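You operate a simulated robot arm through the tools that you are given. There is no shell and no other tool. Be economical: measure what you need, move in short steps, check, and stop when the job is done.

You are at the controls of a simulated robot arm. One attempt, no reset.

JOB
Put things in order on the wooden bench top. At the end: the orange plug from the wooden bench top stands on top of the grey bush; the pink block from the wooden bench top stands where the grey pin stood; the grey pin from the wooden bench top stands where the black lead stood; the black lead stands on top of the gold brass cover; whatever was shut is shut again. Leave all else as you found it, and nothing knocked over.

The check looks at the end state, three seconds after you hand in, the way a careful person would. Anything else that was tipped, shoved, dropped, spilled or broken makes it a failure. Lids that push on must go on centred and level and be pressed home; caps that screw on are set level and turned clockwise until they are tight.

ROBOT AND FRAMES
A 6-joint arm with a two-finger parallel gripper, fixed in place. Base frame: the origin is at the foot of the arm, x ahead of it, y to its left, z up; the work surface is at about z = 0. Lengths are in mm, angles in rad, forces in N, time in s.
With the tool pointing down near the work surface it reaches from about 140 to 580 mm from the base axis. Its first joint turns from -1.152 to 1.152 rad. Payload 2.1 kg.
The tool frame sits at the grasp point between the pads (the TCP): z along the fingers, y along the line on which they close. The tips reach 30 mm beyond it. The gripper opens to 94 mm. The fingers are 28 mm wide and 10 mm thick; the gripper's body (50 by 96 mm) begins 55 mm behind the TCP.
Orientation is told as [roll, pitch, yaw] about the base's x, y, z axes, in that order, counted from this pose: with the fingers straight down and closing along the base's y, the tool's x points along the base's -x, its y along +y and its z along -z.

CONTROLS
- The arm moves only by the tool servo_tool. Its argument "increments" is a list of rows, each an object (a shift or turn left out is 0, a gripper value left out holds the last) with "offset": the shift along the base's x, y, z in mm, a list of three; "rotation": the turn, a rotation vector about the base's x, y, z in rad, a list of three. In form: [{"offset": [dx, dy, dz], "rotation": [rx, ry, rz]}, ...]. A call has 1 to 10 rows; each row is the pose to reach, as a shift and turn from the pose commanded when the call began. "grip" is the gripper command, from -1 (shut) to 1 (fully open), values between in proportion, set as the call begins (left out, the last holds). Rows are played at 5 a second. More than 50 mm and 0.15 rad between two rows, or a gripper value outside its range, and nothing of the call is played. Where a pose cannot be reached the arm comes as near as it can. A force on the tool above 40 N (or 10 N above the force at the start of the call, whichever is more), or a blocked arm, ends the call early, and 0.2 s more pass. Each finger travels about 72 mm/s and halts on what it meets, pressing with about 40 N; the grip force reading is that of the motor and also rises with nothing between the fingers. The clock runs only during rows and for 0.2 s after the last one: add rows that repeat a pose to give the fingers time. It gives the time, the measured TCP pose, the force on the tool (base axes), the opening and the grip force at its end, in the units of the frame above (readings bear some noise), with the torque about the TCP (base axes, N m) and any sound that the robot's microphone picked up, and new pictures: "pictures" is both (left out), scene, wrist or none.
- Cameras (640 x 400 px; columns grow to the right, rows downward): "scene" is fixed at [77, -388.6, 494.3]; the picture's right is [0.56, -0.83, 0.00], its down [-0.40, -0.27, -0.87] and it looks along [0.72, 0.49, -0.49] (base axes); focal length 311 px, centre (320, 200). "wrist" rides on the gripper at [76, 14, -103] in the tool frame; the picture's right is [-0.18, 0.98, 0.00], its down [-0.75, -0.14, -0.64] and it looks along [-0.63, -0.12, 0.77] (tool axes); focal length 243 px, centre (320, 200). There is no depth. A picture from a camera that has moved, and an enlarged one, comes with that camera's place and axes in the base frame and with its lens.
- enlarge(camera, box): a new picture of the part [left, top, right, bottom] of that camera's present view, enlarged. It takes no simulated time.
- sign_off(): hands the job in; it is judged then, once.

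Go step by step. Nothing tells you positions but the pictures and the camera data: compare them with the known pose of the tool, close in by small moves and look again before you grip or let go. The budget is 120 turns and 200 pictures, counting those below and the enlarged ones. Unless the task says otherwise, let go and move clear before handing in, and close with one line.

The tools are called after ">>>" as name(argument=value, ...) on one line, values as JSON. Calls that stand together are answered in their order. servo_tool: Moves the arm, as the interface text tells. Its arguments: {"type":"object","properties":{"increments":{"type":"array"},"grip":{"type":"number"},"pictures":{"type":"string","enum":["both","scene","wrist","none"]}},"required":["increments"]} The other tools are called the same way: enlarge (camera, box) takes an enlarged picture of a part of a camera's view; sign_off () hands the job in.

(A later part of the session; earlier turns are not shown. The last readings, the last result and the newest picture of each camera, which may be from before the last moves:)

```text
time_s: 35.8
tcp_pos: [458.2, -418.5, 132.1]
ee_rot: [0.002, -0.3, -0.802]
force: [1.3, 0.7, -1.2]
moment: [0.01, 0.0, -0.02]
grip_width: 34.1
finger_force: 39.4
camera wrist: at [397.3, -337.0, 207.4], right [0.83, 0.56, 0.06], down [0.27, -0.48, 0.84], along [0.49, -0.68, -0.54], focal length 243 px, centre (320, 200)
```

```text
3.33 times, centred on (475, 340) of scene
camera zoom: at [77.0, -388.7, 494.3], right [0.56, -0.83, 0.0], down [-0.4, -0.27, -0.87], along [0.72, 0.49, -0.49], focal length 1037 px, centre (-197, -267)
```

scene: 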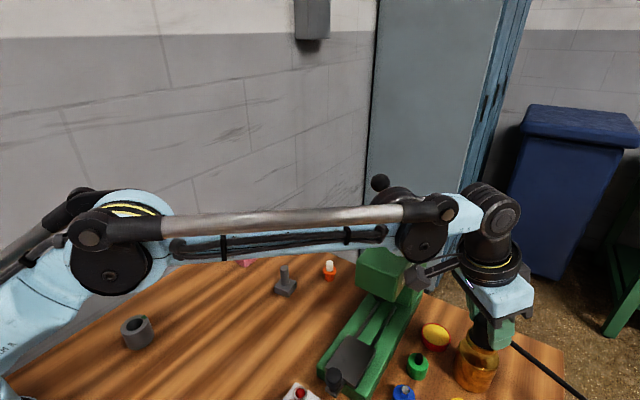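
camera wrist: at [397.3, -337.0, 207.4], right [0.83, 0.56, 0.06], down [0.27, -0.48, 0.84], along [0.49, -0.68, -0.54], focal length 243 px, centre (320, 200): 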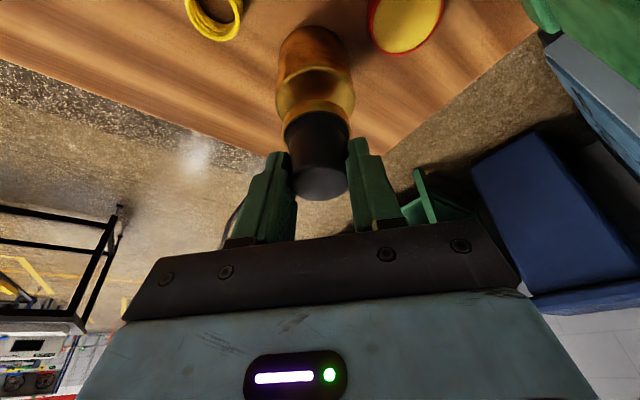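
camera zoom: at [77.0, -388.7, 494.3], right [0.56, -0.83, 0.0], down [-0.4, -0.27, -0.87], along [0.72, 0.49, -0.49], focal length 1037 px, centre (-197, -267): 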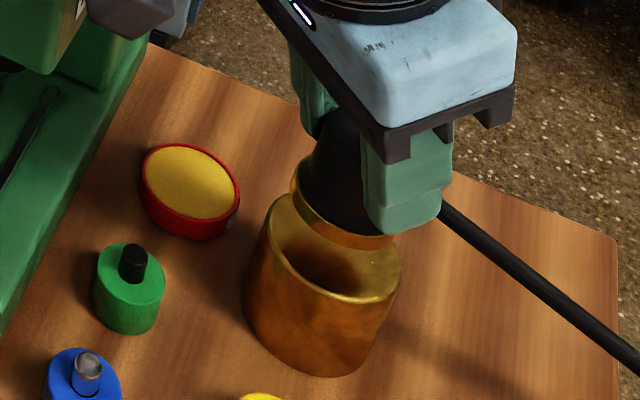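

It reached this pose within range, with the lead nearly centred over the cover. I'll lower it gradually with a 1.5 mm correction outward.

>>> servo_tool(increments=[{"offset": [1, -1, -10]}, {"offset": [1.5, -1.5, -19]}, {"offset": [1.5, -1.5, -23]}, {"offset": [1.5, -1.5, -23]}])

>>> enlarge(camera="scene", box=[410, 280, 540, 400])

>>> enlarge(camera="wrist", box=[240, 0, 400, 200])

```text
time_s: 36.8
tcp_pos: [459.6, -419.9, 110.0]
ee_rot: [0.002, -0.302, -0.801]
force: [0.9, 0.2, -2.0]
moment: [-0.03, 0.0, 0.02]
grip_width: 34.0
finger_force: 40.4
camera wrist: at [399.2, -337.9, 184.9], right [0.83, 0.56, 0.06], down [0.27, -0.48, 0.84], along [0.49, -0.68, -0.54], focal length 243 px, centre (320, 200)
```

scene: 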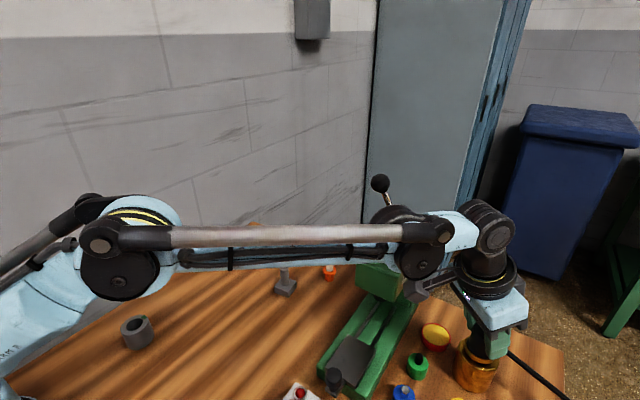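
wrist: 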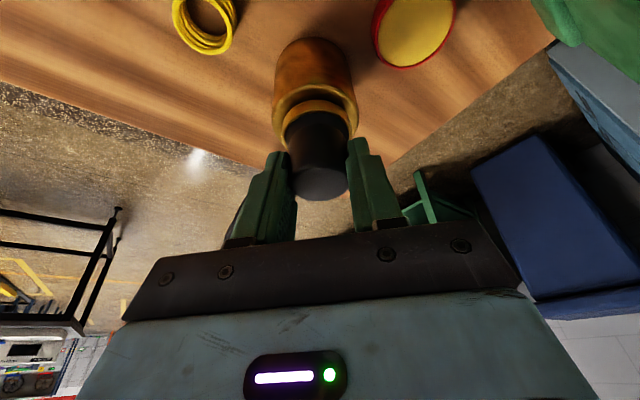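

```text
3.33 times, centred on (475, 340) of scene
camera zoom: at [77.0, -388.6, 494.3], right [0.56, -0.83, 0.0], down [-0.4, -0.27, -0.87], along [0.72, 0.49, -0.49], focal length 1037 px, centre (-197, -267)
```

zoom: 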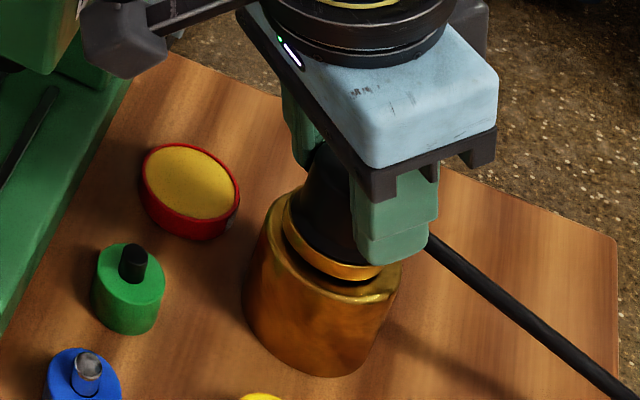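

```text
2.00 times, centred on (320, 100) of wrist
camera zoom: at [399.2, -337.9, 184.9], right [0.83, 0.56, 0.06], down [0.27, -0.48, 0.84], along [0.49, -0.68, -0.54], focal length 485 px, centre (320, 400)
```

zoom: 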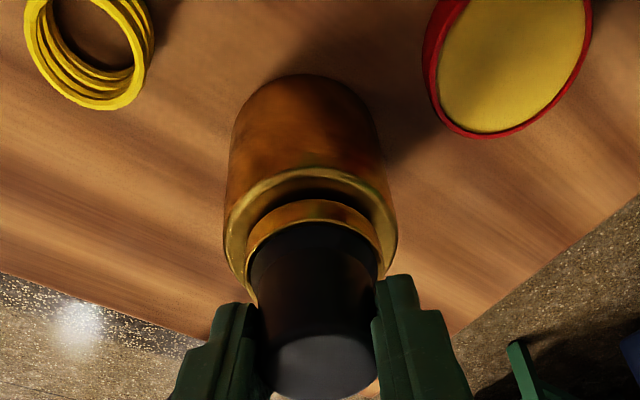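

It's centred to within about 1–2 mm. Now the last few millimetres.

>>> servo_tool(increments=[{"offset": [-0.5, -0.5, -2]}, {"offset": [-0.5, -0.5, -3.5]}, {"offset": [-0.5, -0.5, -4.5]}, {"offset": [-0.5, -0.5, -4.5]}], pictures="none")

>>> enlarge(camera="scene", box=[430, 310, 520, 400])

```text
time_s: 37.8
tcp_pos: [459.6, -419.9, 107.0]
ee_rot: [0.002, -0.302, -0.801]
force: [-4.8, 4.2, 23.7]
moment: [0.1, 0.17, 0.02]
grip_width: 34.0
finger_force: 39.8
```

```text
4.44 times, centred on (475, 355) of scene
camera zoom: at [76.9, -388.5, 494.4], right [0.56, -0.83, 0.0], down [-0.4, -0.27, -0.87], along [0.72, 0.49, -0.49], focal length 1382 px, centre (-369, -489)
```

zoom: 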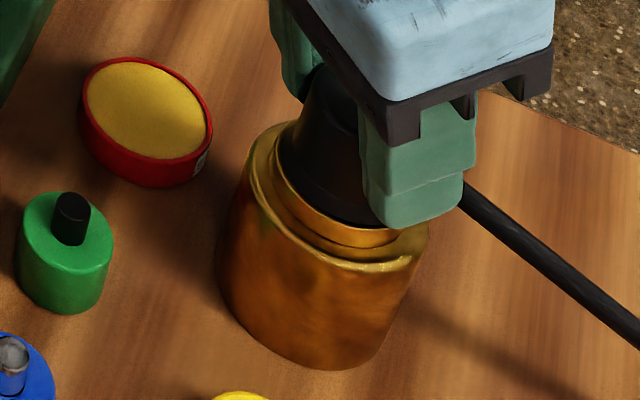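

It touches at 24 N. I'll ease off 1 mm, open, and withdraw along the tool axis.

>>> servo_tool(increments=[{"offset": [0, 0, 1]}, {"offset": [0, 0, 1.2]}], pictures="none")

>>> servo_tool(increments=[{"offset": [0, 0, 0]}, {"offset": [0, 0, 0]}, {"offset": [0, 0, 0]}, {"offset": [0, 0, 0]}, {"offset": [0, 0, 0]}], grip=1)

```text
time_s: 38.4
tcp_pos: [460.0, -420.1, 106.0]
ee_rot: [0.003, -0.301, -0.802]
force: [-3.5, 2.3, 11.6]
moment: [0.0, 0.1, -0.05]
grip_width: 34.2
finger_force: 39.6
```

```text
time_s: 39.6
tcp_pos: [460.3, -419.8, 105.6]
ee_rot: [0.0, -0.302, -0.8]
force: [-0.5, -0.5, 0.2]
moment: [-0.02, 0.03, 0.01]
grip_width: 93.9
finger_force: 0.0
camera wrist: at [399.6, -338.5, 181.5], right [0.83, 0.56, 0.06], down [0.27, -0.48, 0.84], along [0.49, -0.68, -0.54], focal length 243 px, centre (320, 200)
```

scene: 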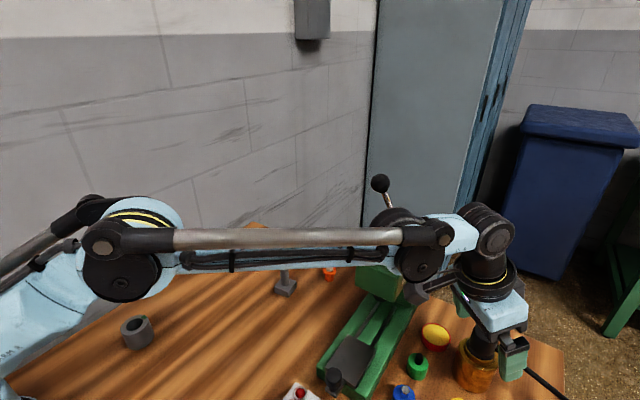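
wrist: 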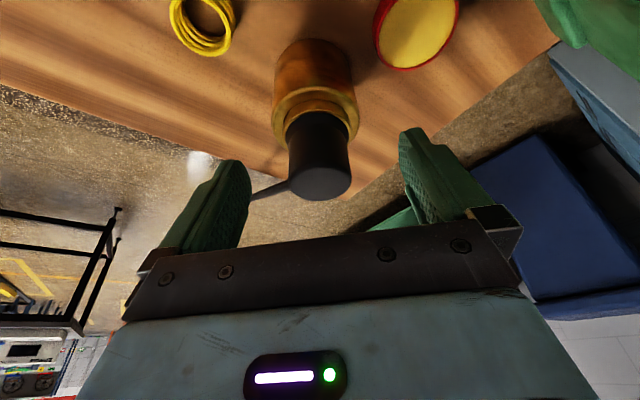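

The lead stands on the cover. I'll withdraw along the tool axis and retreat toward the robot, then go upright.

>>> servo_tool(increments=[{"offset": [-6, 6, 28]}, {"offset": [-14, 14, 58]}, {"offset": [-40, 38, 75]}, {"offset": [-72, 66, 85]}, {"offset": [-104, 96, 85], "rotation": [0.1, 0.097, 0]}, {"offset": [-130, 120, 85], "rotation": [0.2, 0.194, 0]}, {"offset": [-135, 150, 85], "rotation": [0.215, 0.209, 0]}, {"offset": [-135, 150, 85], "rotation": [0.215, 0.209, 0]}])

>>> enlarge(camera="scene", box=[320, 270, 560, 400])

```text
time_s: 41.4
tcp_pos: [325.9, -271.2, 191.0]
ee_rot: [-0.001, -0.003, -0.801]
force: [0.0, -0.1, -0.4]
moment: [0.02, 0.03, -0.02]
grip_width: 94.0
finger_force: 0.0
camera wrist: at [283.7, -208.8, 293.4], right [0.83, 0.55, 0.0], down [0.42, -0.64, 0.64], along [0.35, -0.54, -0.77], focal length 243 px, centre (320, 200)
```

scene: 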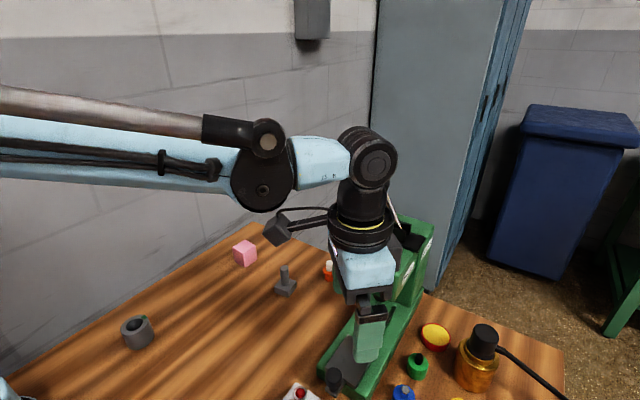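
wrist: 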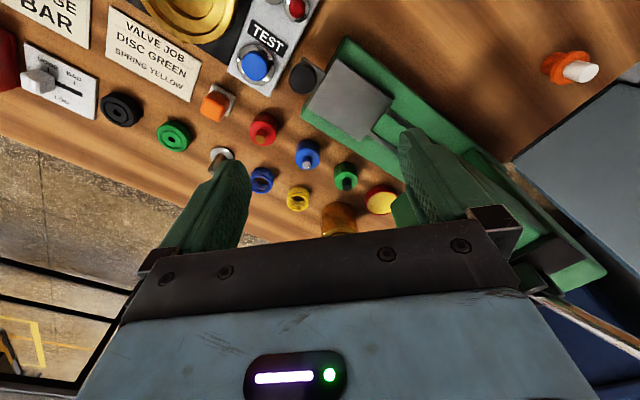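

```text
2.67 times, centred on (440, 335) of scene
camera zoom: at [77.0, -388.6, 494.3], right [0.56, -0.83, 0.0], down [-0.4, -0.27, -0.87], along [0.72, 0.49, -0.49], focal length 829 px, centre (0, -160)
```

zoom: 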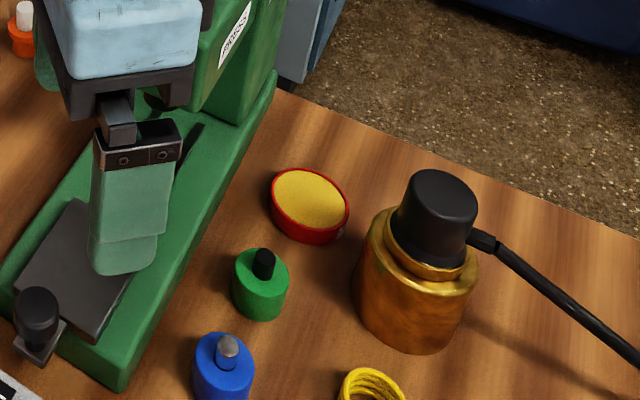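

The lead sits centred on the cover. Next is the grey pin, so I'll swing over for a close look at the pin, plug and block.

>>> servo_tool(increments=[{"offset": [-4, 35, 0], "rotation": [0, 0, 0.12]}, {"offset": [-8, 70, 0], "rotation": [0, 0, 0.24]}, {"offset": [-8, 105, 0], "rotation": [0, 0, 0.36]}, {"offset": [-8, 140, 0], "rotation": [0, 0, 0.48]}, {"offset": [-4, 175, 0], "rotation": [0, 0, 0.6]}, {"offset": [0, 205, 0], "rotation": [0, 0, 0.72]}, {"offset": [5, 225, 0], "rotation": [0, 0, 0.8]}, {"offset": [5, 225, 0], "rotation": [0, 0, 0.8]}])

>>> enlarge(camera="scene", box=[220, 230, 350, 310])

>>> enlarge(camera="wrist", box=[240, 60, 440, 220])

```text
time_s: 43.2
tcp_pos: [331.5, -46.5, 191.7]
ee_rot: [-0.001, -0.002, 0.0]
force: [0.3, 0.1, -0.1]
moment: [0.04, -0.01, 0.04]
grip_width: 93.8
finger_force: 0.0
camera wrist: at [255.4, -33.9, 293.1], right [0.18, 0.98, 0.0], down [0.75, -0.14, 0.64], along [0.63, -0.12, -0.77], focal length 243 px, centre (320, 200)
```

scene: 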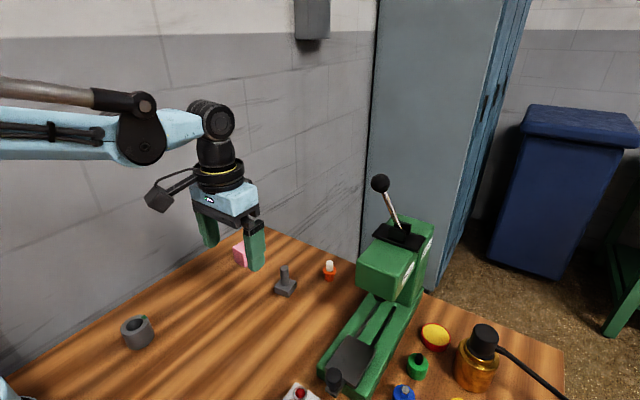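
wrist: 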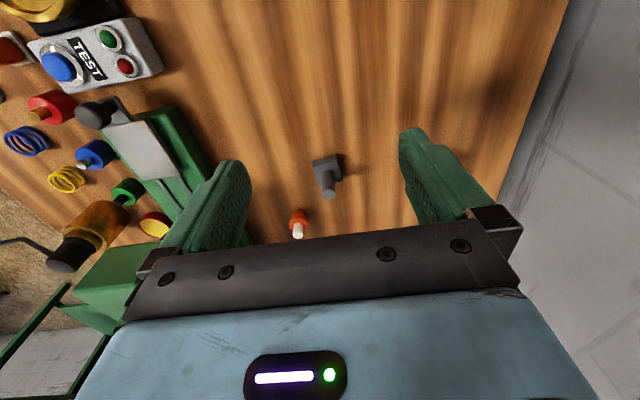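

```text
4.92 times, centred on (285, 270) of scene
camera zoom: at [77.0, -388.6, 494.3], right [0.56, -0.83, 0.0], down [-0.4, -0.27, -0.87], along [0.72, 0.49, -0.49], focal length 1531 px, centre (492, -145)
```

zoom: 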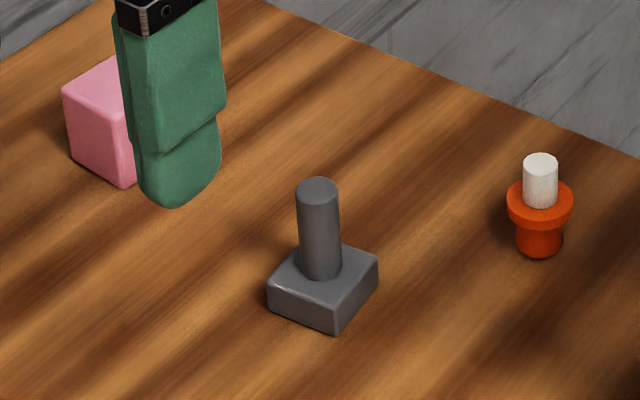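

```text
2.50 times, centred on (340, 140) of wrist
camera zoom: at [255.4, -33.9, 293.1], right [0.18, 0.98, 0.0], down [0.75, -0.14, 0.64], along [0.63, -0.12, -0.77], focal length 606 px, centre (270, 350)
```

zoom: 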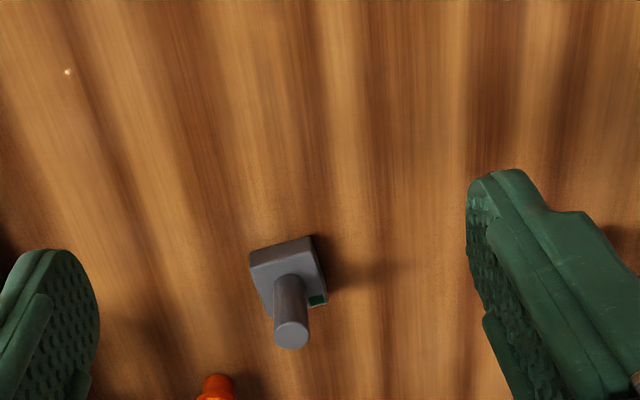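

The pin is at about (435,−57.5), with a 16 mm post and 64 mm tall. I'll move above it and recheck.

>>> servo_tool(increments=[{"offset": [40, -5, 0]}, {"offset": [80, -9, -10]}, {"offset": [103, -11, -50]}, {"offset": [103, -11, -80]}, {"offset": [103, -11, -80]}], pictures="wrist")

>>> enlarge(camera="wrist", box=[240, 40, 400, 200])

```text
time_s: 44.4
tcp_pos: [434.0, -56.2, 112.8]
ee_rot: [0.0, -0.001, -0.001]
force: [0.4, 0.0, 0.2]
moment: [0.01, 0.01, 0.03]
grip_width: 94.1
finger_force: 0.2
camera wrist: at [358.2, -44.8, 214.0], right [0.19, 0.98, 0.0], down [0.75, -0.14, 0.64], along [0.63, -0.12, -0.77], focal length 243 px, centre (320, 200)
```

wrist: 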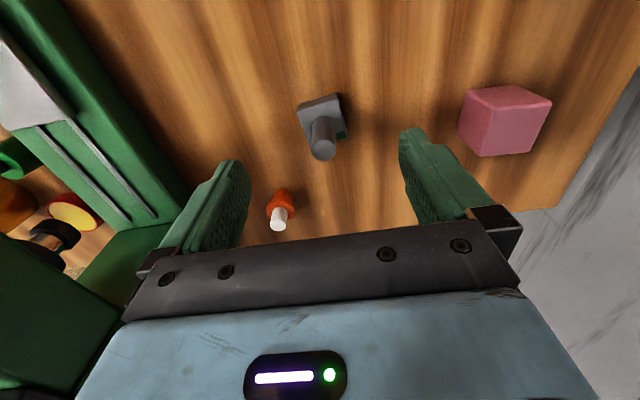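

```text
2.50 times, centred on (320, 120) of wrist
camera zoom: at [358.2, -44.8, 214.0], right [0.19, 0.98, 0.0], down [0.75, -0.14, 0.64], along [0.63, -0.12, -0.77], focal length 606 px, centre (320, 400)
```

zoom: 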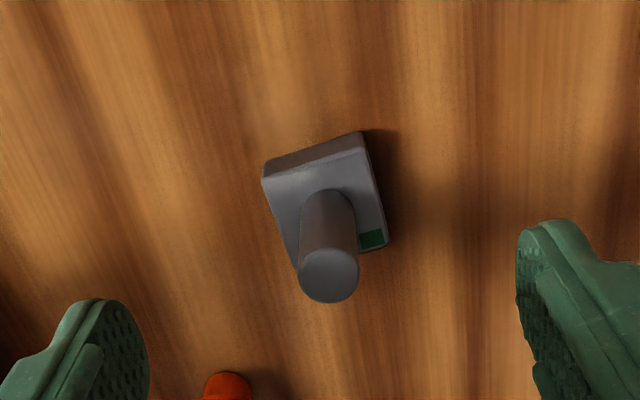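

>>> servo_tool(increments=[{"offset": [4, -1.5, -25]}, {"offset": [4, -1.5, -50]}, {"offset": [4, -1.5, -65]}, {"offset": [4, -1.5, -65]}])

>>> enlarge(camera="wrist", box=[240, 40, 400, 240])

```text
time_s: 45.4
tcp_pos: [437.8, -57.7, 45.2]
ee_rot: [0.001, 0.0, -0.002]
force: [0.6, 0.1, 0.7]
moment: [0.02, -0.01, -0.01]
grip_width: 93.9
finger_force: 0.1
camera wrist: at [362.4, -46.3, 147.8], right [0.19, 0.98, 0.0], down [0.75, -0.14, 0.64], along [0.63, -0.12, -0.77], focal length 243 px, centre (320, 200)
```

scene: 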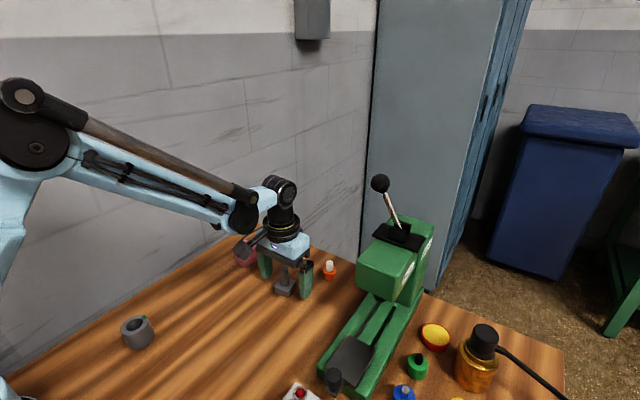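
wrist: 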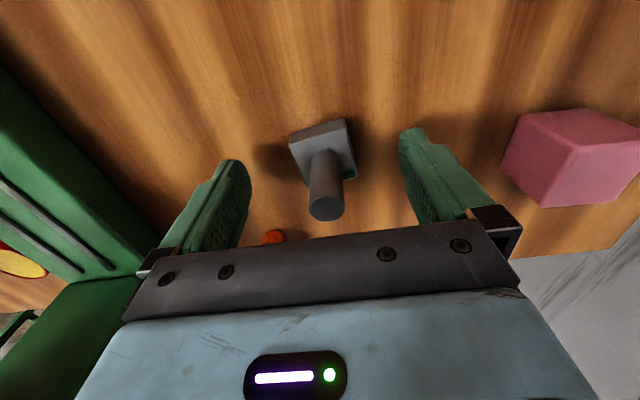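

```text
2.00 times, centred on (320, 140) of wrist
camera zoom: at [362.4, -46.3, 147.8], right [0.19, 0.98, 0.0], down [0.75, -0.14, 0.64], along [0.63, -0.12, -0.77], focal length 485 px, centre (320, 320)
```

zoom: 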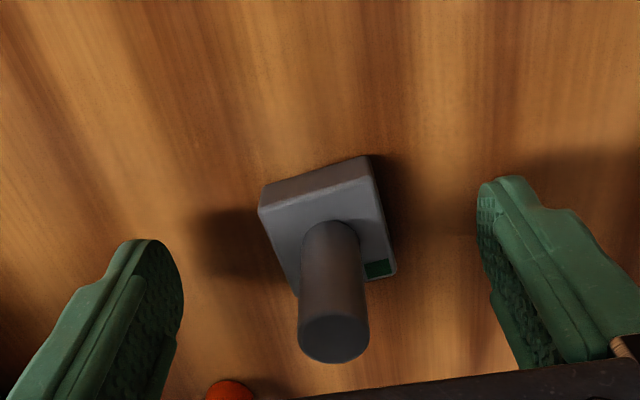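

The pin's centre is about (439,−57.5). I'll raise 4 mm so the fingertips clear the base, then grip the post and lift.

>>> servo_tool(increments=[{"offset": [0.5, 0, 4]}, {"offset": [0.5, 0, 4]}], pictures="none")

>>> servo_tool(increments=[{"offset": [0, 0, 0]}, {"offset": [0, 0, 0]}, {"offset": [0, 0, 0]}, {"offset": [0, 0, 0]}, {"offset": [0, 0, 0]}, {"offset": [0, 0, 0]}], grip=-1, pictures="none")

>>> servo_tool(increments=[{"offset": [0, 0, 15]}, {"offset": [0, 0, 50]}, {"offset": [0, 0, 80]}, {"offset": [0, 0, 80]}])

```text
time_s: 46.0
tcp_pos: [437.6, -58.3, 50.1]
ee_rot: [0.0, 0.0, -0.002]
force: [0.1, 0.4, -0.6]
moment: [-0.01, 0.0, 0.02]
grip_width: 93.7
finger_force: 0.1
```

```text
time_s: 47.4
tcp_pos: [438.5, -57.7, 50.6]
ee_rot: [0.001, -0.001, 0.0]
force: [-0.7, 1.1, -0.1]
moment: [-0.01, 0.0, 0.01]
grip_width: 17.3
finger_force: 38.9
```

```text
time_s: 48.4
tcp_pos: [437.0, -56.1, 130.0]
ee_rot: [0.001, -0.002, -0.002]
force: [-0.2, 0.3, -2.2]
moment: [0.0, 0.03, 0.01]
grip_width: 17.5
finger_force: 40.4
camera wrist: at [361.7, -44.6, 232.7], right [0.19, 0.98, 0.0], down [0.75, -0.14, 0.64], along [0.63, -0.12, -0.77], focal length 243 px, centre (320, 200)
```

scene: 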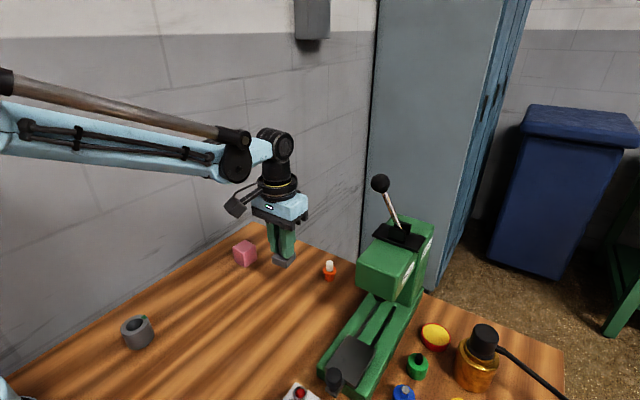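
wrist: 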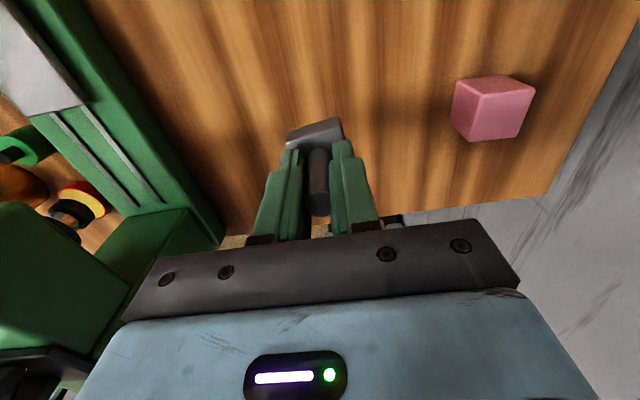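

The pin is held. I'll carry it to the lead's old spot at (319.5,120.5).

>>> servo_tool(increments=[{"offset": [-25, 38, 0]}, {"offset": [-50, 76, 0]}, {"offset": [-75, 114, 0]}, {"offset": [-100, 150, 0]}, {"offset": [-119, 178, 0]}, {"offset": [-119, 178, -35]}, {"offset": [-119, 178, -65]}, {"offset": [-119, 178, -72]}, {"offset": [-119, 178, -72]}])

```text
time_s: 50.4
tcp_pos: [318.1, 120.5, 58.3]
ee_rot: [-0.002, -0.002, -0.002]
force: [0.1, 0.6, -2.8]
moment: [0.0, 0.03, -0.03]
grip_width: 17.3
finger_force: 40.4
camera wrist: at [243.1, 133.2, 160.3], right [0.19, 0.98, 0.0], down [0.75, -0.14, 0.64], along [0.63, -0.12, -0.77], focal length 243 px, centre (320, 200)
```

scene: 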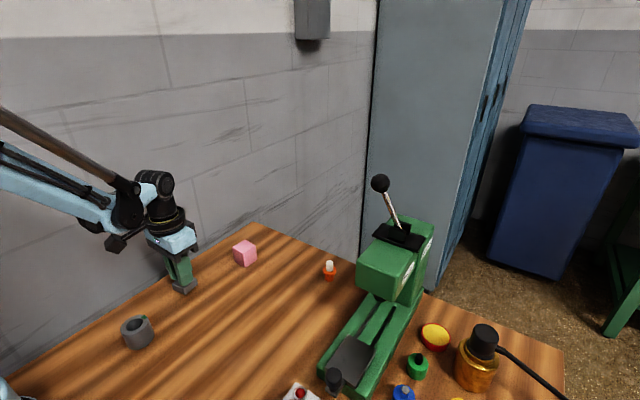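
wrist: 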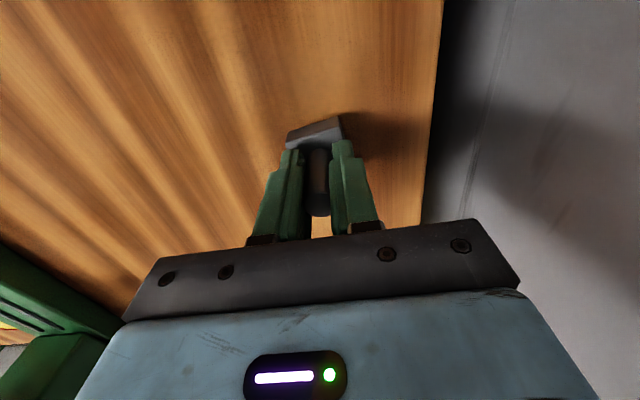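

>>> servo_tool(increments=[{"offset": [0.5, 0, -5]}, {"offset": [0.5, 0, -8]}, {"offset": [0.5, 0, -8.5]}], pictures="none")

```text
time_s: 51.2
tcp_pos: [320.0, 121.8, 48.8]
ee_rot: [0.003, -0.002, -0.002]
force: [1.4, 3.9, 13.3]
moment: [-0.08, -0.05, -0.02]
grip_width: 17.2
finger_force: 40.1
```

It's in contact, so I'll open, rise and check.

>>> servo_tool(increments=[{"offset": [0, 0, 0.7]}, {"offset": [0, 0, 0.7]}], pictures="none")

>>> servo_tool(increments=[{"offset": [0, 0, 0]}, {"offset": [0, 0, 0]}, {"offset": [0, 0, 0]}, {"offset": [0, 0, 0]}, {"offset": [0, 0, 0]}, {"offset": [0, 0, 40]}, {"offset": [0, 0, 75]}, {"offset": [0, 0, 110]}, {"offset": [0, 0, 110]}], grip=1)

```text
time_s: 51.8
tcp_pos: [318.8, 120.2, 50.1]
ee_rot: [-0.002, -0.001, -0.002]
force: [0.5, 0.8, -2.3]
moment: [-0.01, 0.06, 0.04]
grip_width: 17.7
finger_force: 40.1
```

```text
time_s: 53.8
tcp_pos: [316.7, 120.3, 160.7]
ee_rot: [0.0, -0.001, -0.003]
force: [-0.5, -0.6, 0.4]
moment: [0.0, -0.01, -0.02]
grip_width: 94.0
finger_force: 0.2
camera wrist: at [241.5, 132.7, 262.5], right [0.19, 0.98, 0.0], down [0.75, -0.14, 0.64], along [0.63, -0.12, -0.77], focal length 243 px, centre (320, 200)
```

scene: 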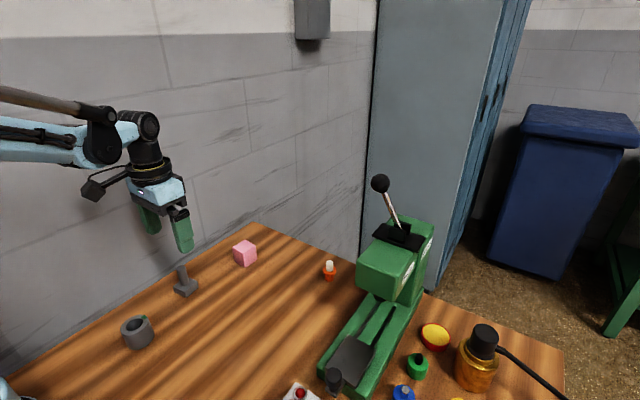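
wrist: 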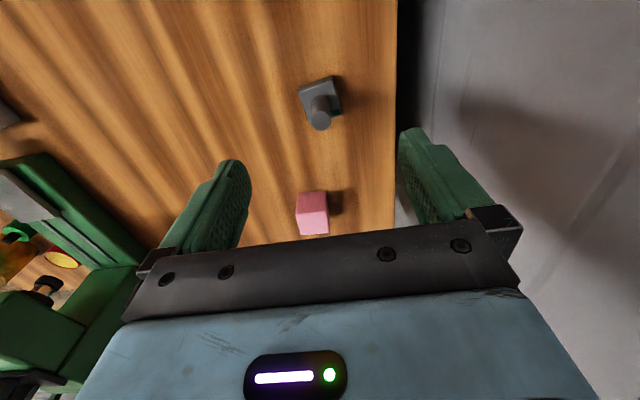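

The pin stands. I'll check its base position in the same crop I used for the lead.

>>> enlarge(camera="scene", box=[155, 255, 225, 305])

>>> enlarge(camera="wrist", box=[260, 160, 380, 250])

```text
8.00 times, centred on (190, 280) of scene
camera zoom: at [77.0, -388.6, 494.3], right [0.56, -0.83, 0.0], down [-0.4, -0.27, -0.87], along [0.72, 0.49, -0.49], focal length 2488 px, centre (1360, -440)
```

zoom: 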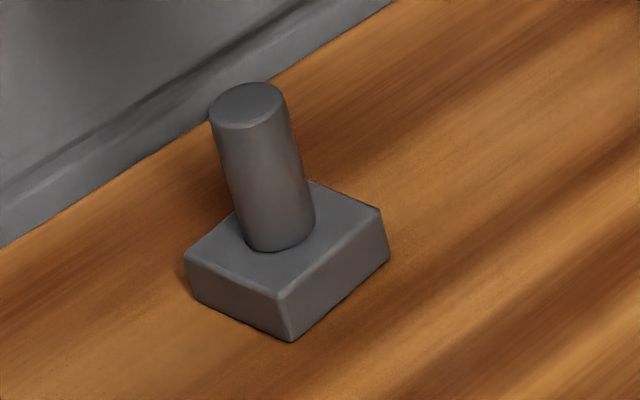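

```text
4.44 times, centred on (320, 205) of wrist
camera zoom: at [241.5, 132.7, 262.5], right [0.19, 0.98, 0.0], down [0.75, -0.14, 0.64], along [0.63, -0.12, -0.77], focal length 1078 px, centre (320, 178)
```

zoom: 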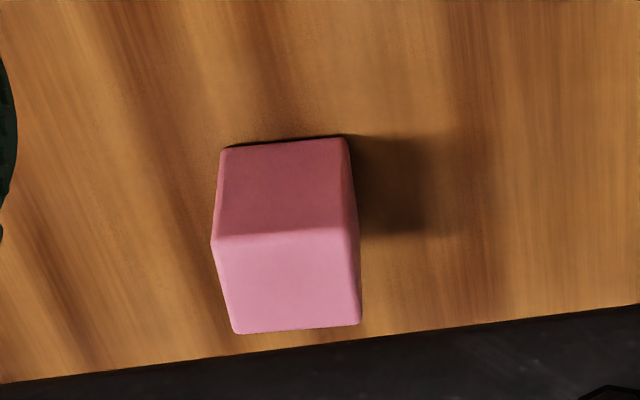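

>>> enlarge(camera="wrist", box=[260, 50, 380, 150])

```text
4.00 times, centred on (320, 100) of wrist
camera zoom: at [241.5, 132.7, 262.5], right [0.19, 0.98, 0.0], down [0.75, -0.14, 0.64], along [0.63, -0.12, -0.77], focal length 970 px, centre (320, 600)
```

zoom: 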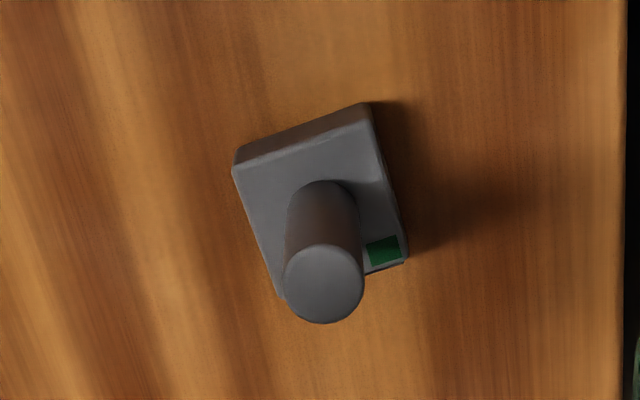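

The pin is within about 3 mm of the lead's old centre, which is fine. The block is about a 40 mm cube near (461,86), so I'll move above it.

>>> servo_tool(increments=[{"offset": [40, -10, 0]}, {"offset": [80, -20, 0]}, {"offset": [115, -28, -10]}, {"offset": [143, -34, -30]}, {"offset": [143, -34, -55]}, {"offset": [143, -34, -55]}], pictures="wrist")

>>> enlarge(camera="wrist", box=[240, 40, 400, 200])

```text
time_s: 55.2
tcp_pos: [463.7, 86.6, 106.2]
ee_rot: [0.001, -0.003, -0.002]
force: [0.2, -0.3, -0.9]
moment: [0.01, 0.01, -0.03]
grip_width: 94.0
finger_force: 0.1
camera wrist: at [387.3, 97.5, 207.9], right [0.19, 0.98, 0.0], down [0.75, -0.14, 0.64], along [0.63, -0.12, -0.77], focal length 243 px, centre (320, 200)
```

wrist: 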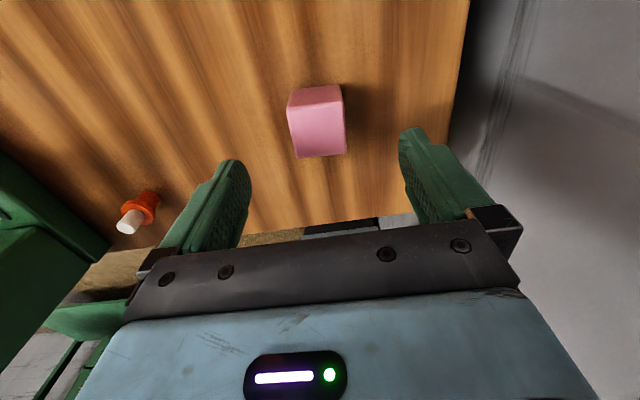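

```text
2.50 times, centred on (320, 120) of wrist
camera zoom: at [387.3, 97.5, 207.9], right [0.19, 0.98, 0.0], down [0.75, -0.14, 0.64], along [0.63, -0.12, -0.77], focal length 606 px, centre (320, 400)
```

zoom: 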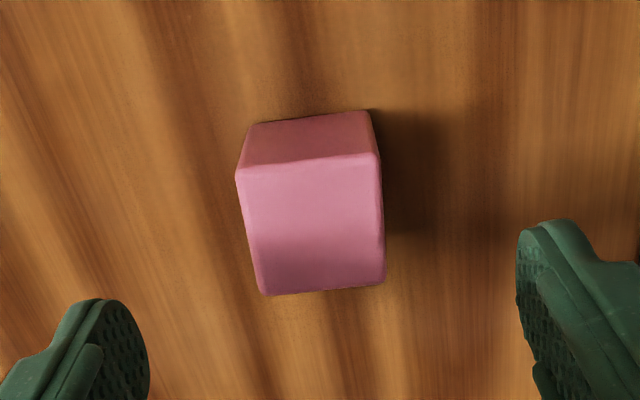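

The cube is centred at about (461.5,83), yaw −0.065. I'll align, descend and grip.

>>> servo_tool(increments=[{"offset": [-2, -3.5, -20], "rotation": [0, 0, -0.065]}, {"offset": [-2, -3.5, -45], "rotation": [0, 0, -0.065]}, {"offset": [-2, -3.5, -68], "rotation": [0, 0, -0.065]}, {"offset": [-2, -3.5, -68], "rotation": [0, 0, -0.065]}], pictures="wrist")

```text
time_s: 56.2
tcp_pos: [461.3, 83.5, 37.6]
ee_rot: [0.001, -0.002, -0.067]
force: [0.8, 0.7, 0.7]
moment: [-0.03, 0.0, -0.03]
grip_width: 94.1
finger_force: 0.1
camera wrist: at [386.6, 100.2, 139.7], right [0.25, 0.97, 0.0], down [0.74, -0.19, 0.64], along [0.62, -0.16, -0.77], focal length 243 px, centre (320, 200)
```

wrist: 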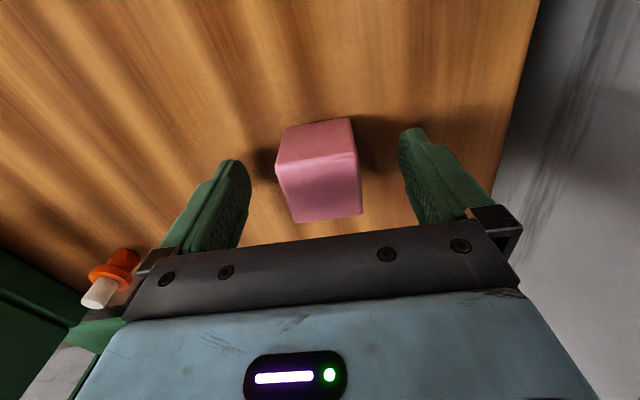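

>>> servo_tool(increments=[{"offset": [0, 0, 0]}, {"offset": [0, 0, 0]}, {"offset": [0, 0, 0]}, {"offset": [0, 0, 0]}, {"offset": [0, 0, 0]}], grip=-1, pictures="none")

>>> servo_tool(increments=[{"offset": [0, 0, 15]}, {"offset": [0, 0, 40]}, {"offset": [0, 0, 60]}, {"offset": [0, 0, 60]}], pictures="wrist")

```text
time_s: 57.4
tcp_pos: [462.5, 83.6, 37.0]
ee_rot: [0.0, -0.001, -0.066]
force: [-0.4, 0.5, 0.1]
moment: [-0.04, -0.01, 0.02]
grip_width: 43.8
finger_force: 39.8
```

```text
time_s: 58.4
tcp_pos: [460.3, 84.1, 99.4]
ee_rot: [0.001, -0.002, -0.067]
force: [-0.5, 0.3, -1.3]
moment: [0.01, 0.0, 0.02]
grip_width: 44.1
finger_force: 40.1
camera wrist: at [385.5, 100.6, 200.5], right [0.25, 0.97, 0.0], down [0.74, -0.19, 0.64], along [0.62, -0.16, -0.77], focal length 243 px, centre (320, 200)
```

wrist: 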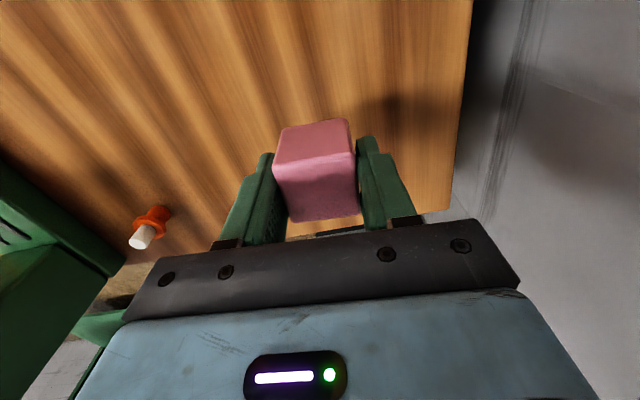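

The block is held at 44 mm width. I'll carry it to the pin's old spot, offsetting for its roughly 2 mm position in the grip.

>>> servo_tool(increments=[{"offset": [-6, -40, 0]}, {"offset": [-12, -80, 0]}, {"offset": [-18, -120, 0]}, {"offset": [-20.5, -141, 0]}, {"offset": [-20.5, -141, -30]}, {"offset": [-20.5, -141, -54]}, {"offset": [-20.5, -141, -54]}], pictures="both")

```text
time_s: 60.0
tcp_pos: [441.9, -55.8, 44.1]
ee_rot: [0.0, -0.001, -0.067]
force: [0.1, 0.6, -1.0]
moment: [-0.01, 0.0, -0.01]
grip_width: 43.9
finger_force: 39.8
camera wrist: at [365.7, -39.6, 144.3], right [0.25, 0.97, 0.0], down [0.74, -0.19, 0.64], along [0.62, -0.16, -0.77], focal length 243 px, centre (320, 200)
```

scene: 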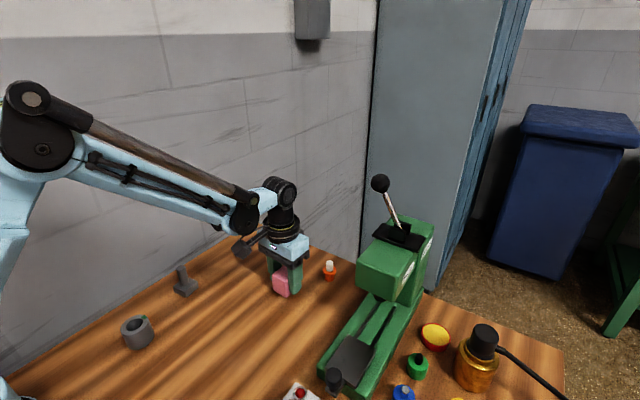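
wrist: 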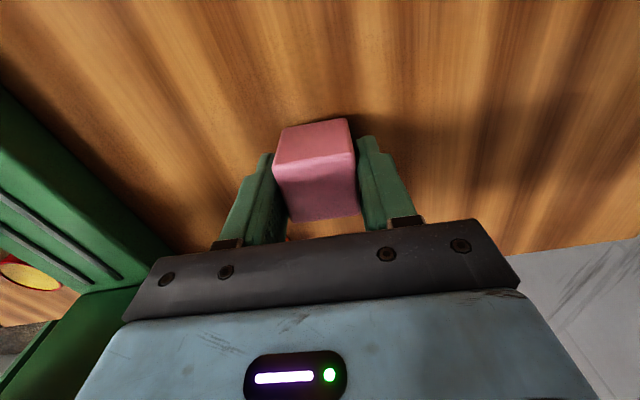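

>>> servo_tool(increments=[{"offset": [0, -0.7, -4]}, {"offset": [0, -0.7, -6.5]}, {"offset": [0, -0.7, -7.5]}], pictures="none")

```text
time_s: 60.8
tcp_pos: [440.5, -56.9, 36.1]
ee_rot: [0.0, -0.001, -0.064]
force: [-0.4, 4.9, 26.9]
moment: [-0.01, 0.01, 0.01]
grip_width: 43.9
finger_force: 40.4
```

>>> servo_tool(increments=[{"offset": [0, 0, 1]}, {"offset": [0, 0, 1]}], pictures="none")

>>> servo_tool(increments=[{"offset": [0, 0, 0]}, {"offset": [0, 0, 0]}, {"offset": [0, 0, 0]}, {"offset": [0, 0, 0]}, {"offset": [0, 0, 35]}, {"offset": [0, 0, 75]}, {"offset": [0, 0, 110]}, {"offset": [0, 0, 110]}], grip=1)

>>> enlarge(camera="scene", box=[220, 230, 350, 310])

```text
time_s: 61.4
tcp_pos: [439.0, -59.5, 37.0]
ee_rot: [0.0, -0.001, -0.068]
force: [0.2, 0.5, -1.8]
moment: [0.0, 0.02, 0.0]
grip_width: 44.0
finger_force: 39.6
```

```text
time_s: 63.2
tcp_pos: [438.2, -59.3, 146.2]
ee_rot: [-0.001, -0.002, -0.066]
force: [-0.6, 0.0, -0.5]
moment: [-0.02, 0.01, 0.01]
grip_width: 93.9
finger_force: 0.0
camera wrist: at [364.2, -41.9, 249.2], right [0.25, 0.97, 0.0], down [0.74, -0.19, 0.64], along [0.62, -0.16, -0.77], focal length 243 px, centre (320, 200)
```

scene: 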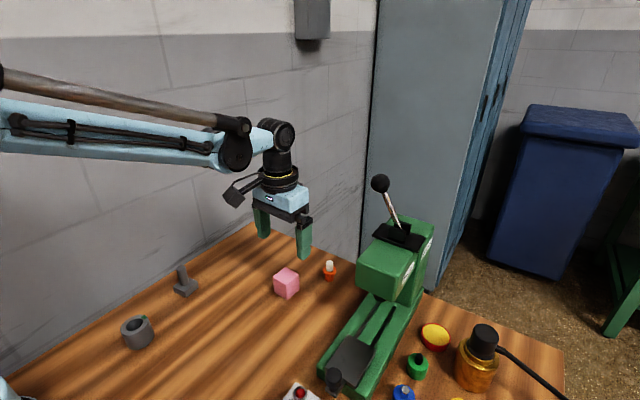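
wrist: 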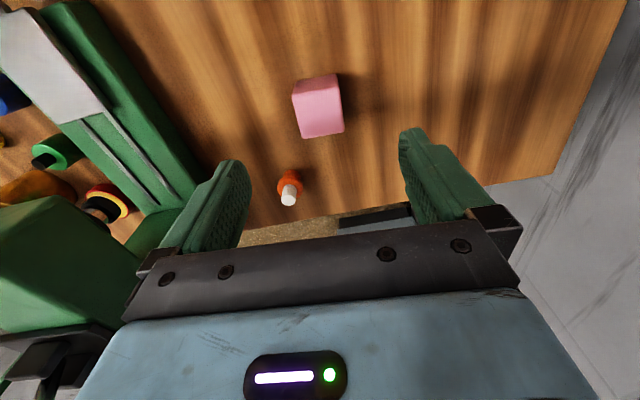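

```text
4.92 times, centred on (285, 270) of scene
camera zoom: at [77.0, -388.6, 494.3], right [0.56, -0.83, 0.0], down [-0.4, -0.27, -0.87], along [0.72, 0.49, -0.49], focal length 1531 px, centre (492, -145)
```

zoom: 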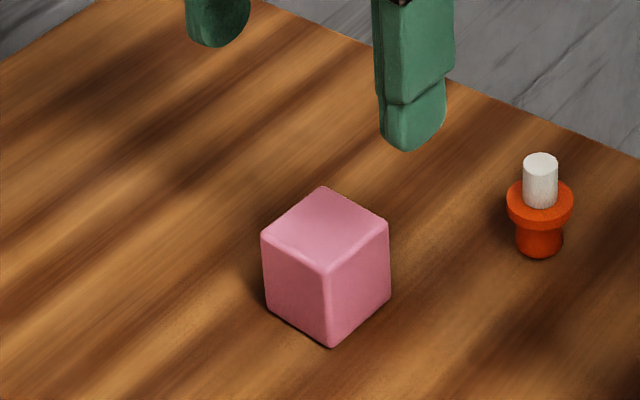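

The block stands in the pin's place. Next is the orange plug at about (520,−113): narrow body, flange at about z=25, white stem up to 46. I'll move above it with a narrower opening to stay clear of the press.

>>> servo_tool(increments=[{"offset": [20, -15, -5], "rotation": [0, 0, 0.03]}, {"offset": [45, -30, -10], "rotation": [0, 0, 0.065]}, {"offset": [65, -42, -20], "rotation": [0, 0, 0.065]}, {"offset": [77, -51, -32], "rotation": [0, 0, 0.065]}, {"offset": [77, -51, -32], "rotation": [0, 0, 0.065]}], grip=0.1)

>>> enlarge(camera="wrist", box=[240, 40, 400, 200])

```text
time_s: 64.4
tcp_pos: [515.5, -109.7, 115.5]
ee_rot: [-0.001, -0.001, -0.001]
force: [0.5, 0.4, 0.4]
moment: [-0.04, 0.01, -0.05]
grip_width: 51.7
finger_force: 0.1
camera wrist: at [440.3, -96.8, 217.3], right [0.19, 0.98, 0.0], down [0.75, -0.14, 0.64], along [0.63, -0.12, -0.77], focal length 243 px, centre (320, 200)
```

scene: 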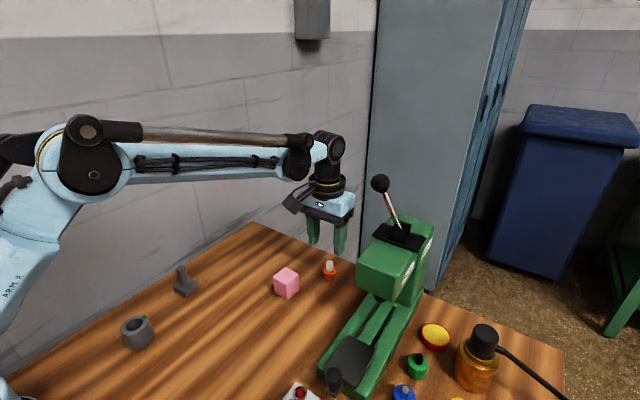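
wrist: 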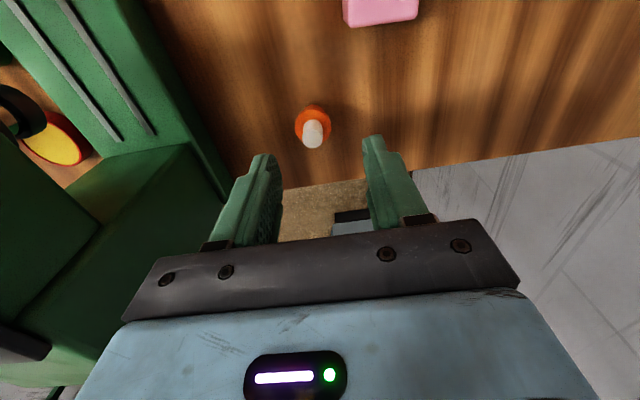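

```text
2.50 times, centred on (320, 120) of wrist
camera zoom: at [440.3, -96.8, 217.3], right [0.19, 0.98, 0.0], down [0.75, -0.14, 0.64], along [0.63, -0.12, -0.77], focal length 606 px, centre (320, 400)
```

zoom: 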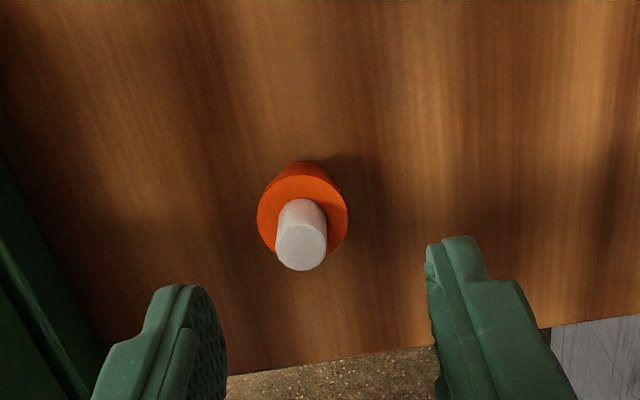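

The plug's axis is at about (519.7,−118). I'll align and lower so the tips end just above the flange.

>>> servo_tool(increments=[{"offset": [4, -8, -20]}, {"offset": [4, -8, -42]}, {"offset": [4, -8, -55]}, {"offset": [4, -8, -55]}])

>>> enlarge(camera="wrist", box=[240, 80, 400, 240])

>>> enlarge(camera="scene", box=[270, 210, 430, 310])

```text
time_s: 65.4
tcp_pos: [520.8, -116.7, 58.6]
ee_rot: [-0.001, -0.001, -0.002]
force: [-0.3, 0.2, -0.1]
moment: [0.02, 0.0, 0.0]
grip_width: 51.5
finger_force: 0.0
camera wrist: at [445.5, -105.0, 160.5], right [0.19, 0.98, 0.0], down [0.75, -0.14, 0.64], along [0.63, -0.12, -0.77], focal length 243 px, centre (320, 200)
```

scene: 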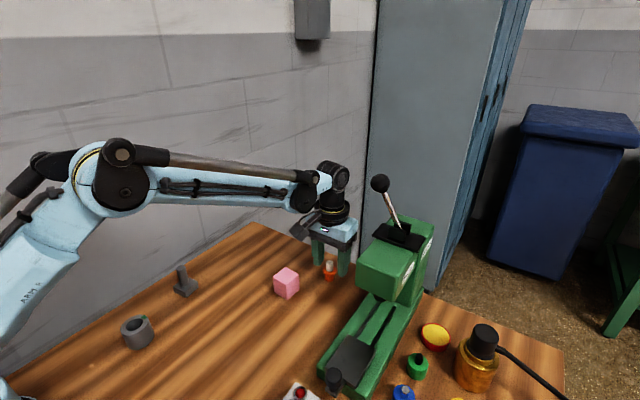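
wrist: 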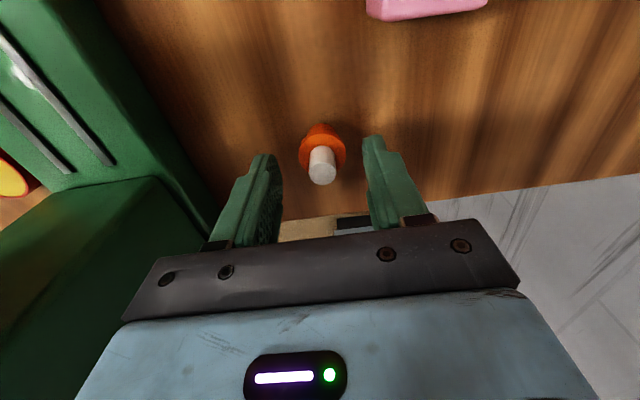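

```text
2.50 times, centred on (320, 160) of wrist
camera zoom: at [445.5, -105.0, 160.5], right [0.19, 0.98, 0.0], down [0.75, -0.14, 0.64], along [0.63, -0.12, -0.77], focal length 606 px, centre (320, 300)
```

zoom: 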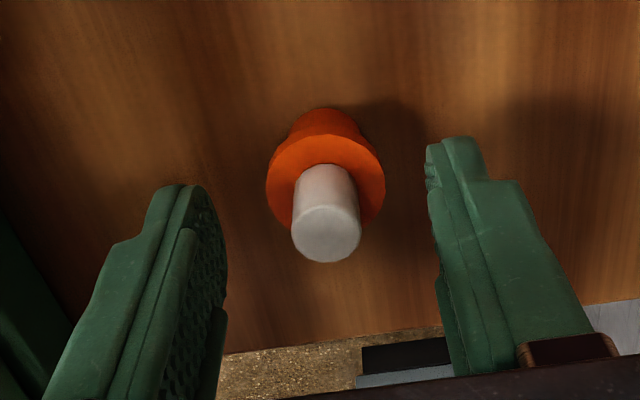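

```text
4.00 times, centred on (350, 260) of scene
camera zoom: at [77.0, -388.6, 494.3], right [0.56, -0.83, 0.0], down [-0.4, -0.27, -0.87], along [0.72, 0.49, -0.49], focal length 1244 px, centre (200, -40)
```

zoom: 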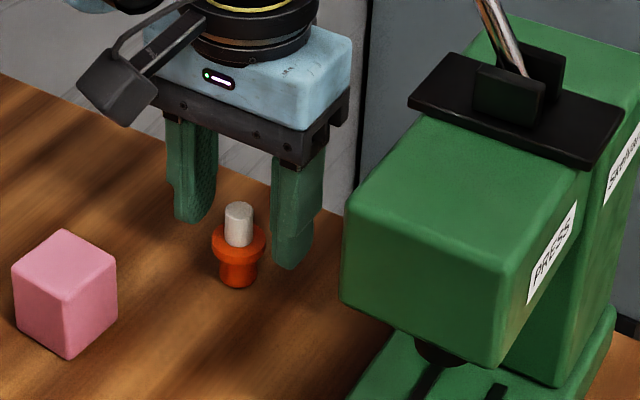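

>>> servo_tool(increments=[{"offset": [0.5, -1, -1]}, {"offset": [0.5, -1, -1]}, {"offset": [0.5, -1, -1]}, {"offset": [0.5, -1, -1]}, {"offset": [0.5, -1, -1]}], grip=-1, pictures="none")

>>> servo_tool(increments=[{"offset": [0, 0, 15]}, {"offset": [0, 0, 45]}, {"offset": [0, 0, 75]}, {"offset": [0, 0, 75]}], pictures="wrist")

>>> enlarge(camera="wrist", box=[240, 80, 400, 240])

```text
time_s: 66.6
tcp_pos: [521.4, -117.2, 58.5]
ee_rot: [0.002, -0.001, -0.001]
force: [-0.2, -0.7, -0.2]
moment: [-0.02, 0.0, 0.04]
grip_width: 12.6
finger_force: 39.5
```

```text
time_s: 67.6
tcp_pos: [520.0, -117.4, 132.8]
ee_rot: [0.001, -0.001, -0.002]
force: [-0.5, 0.1, -0.6]
moment: [0.0, -0.05, -0.03]
grip_width: 12.4
finger_force: 40.1
camera wrist: at [445.0, -106.4, 235.1], right [0.19, 0.98, 0.0], down [0.75, -0.14, 0.64], along [0.63, -0.12, -0.77], focal length 243 px, centre (320, 200)
```

wrist: 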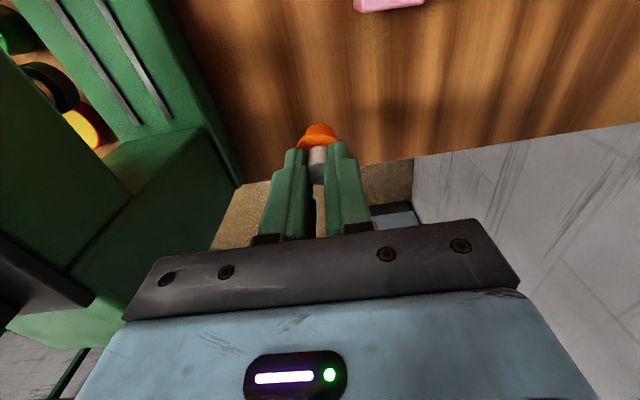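

```text
2.50 times, centred on (320, 160) of wrist
camera zoom: at [445.0, -106.4, 235.1], right [0.19, 0.98, 0.0], down [0.75, -0.14, 0.64], along [0.63, -0.12, -0.77], focal length 606 px, centre (320, 300)
```

zoom: 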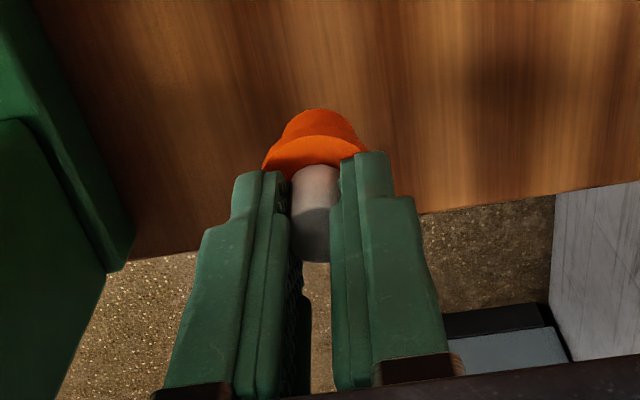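

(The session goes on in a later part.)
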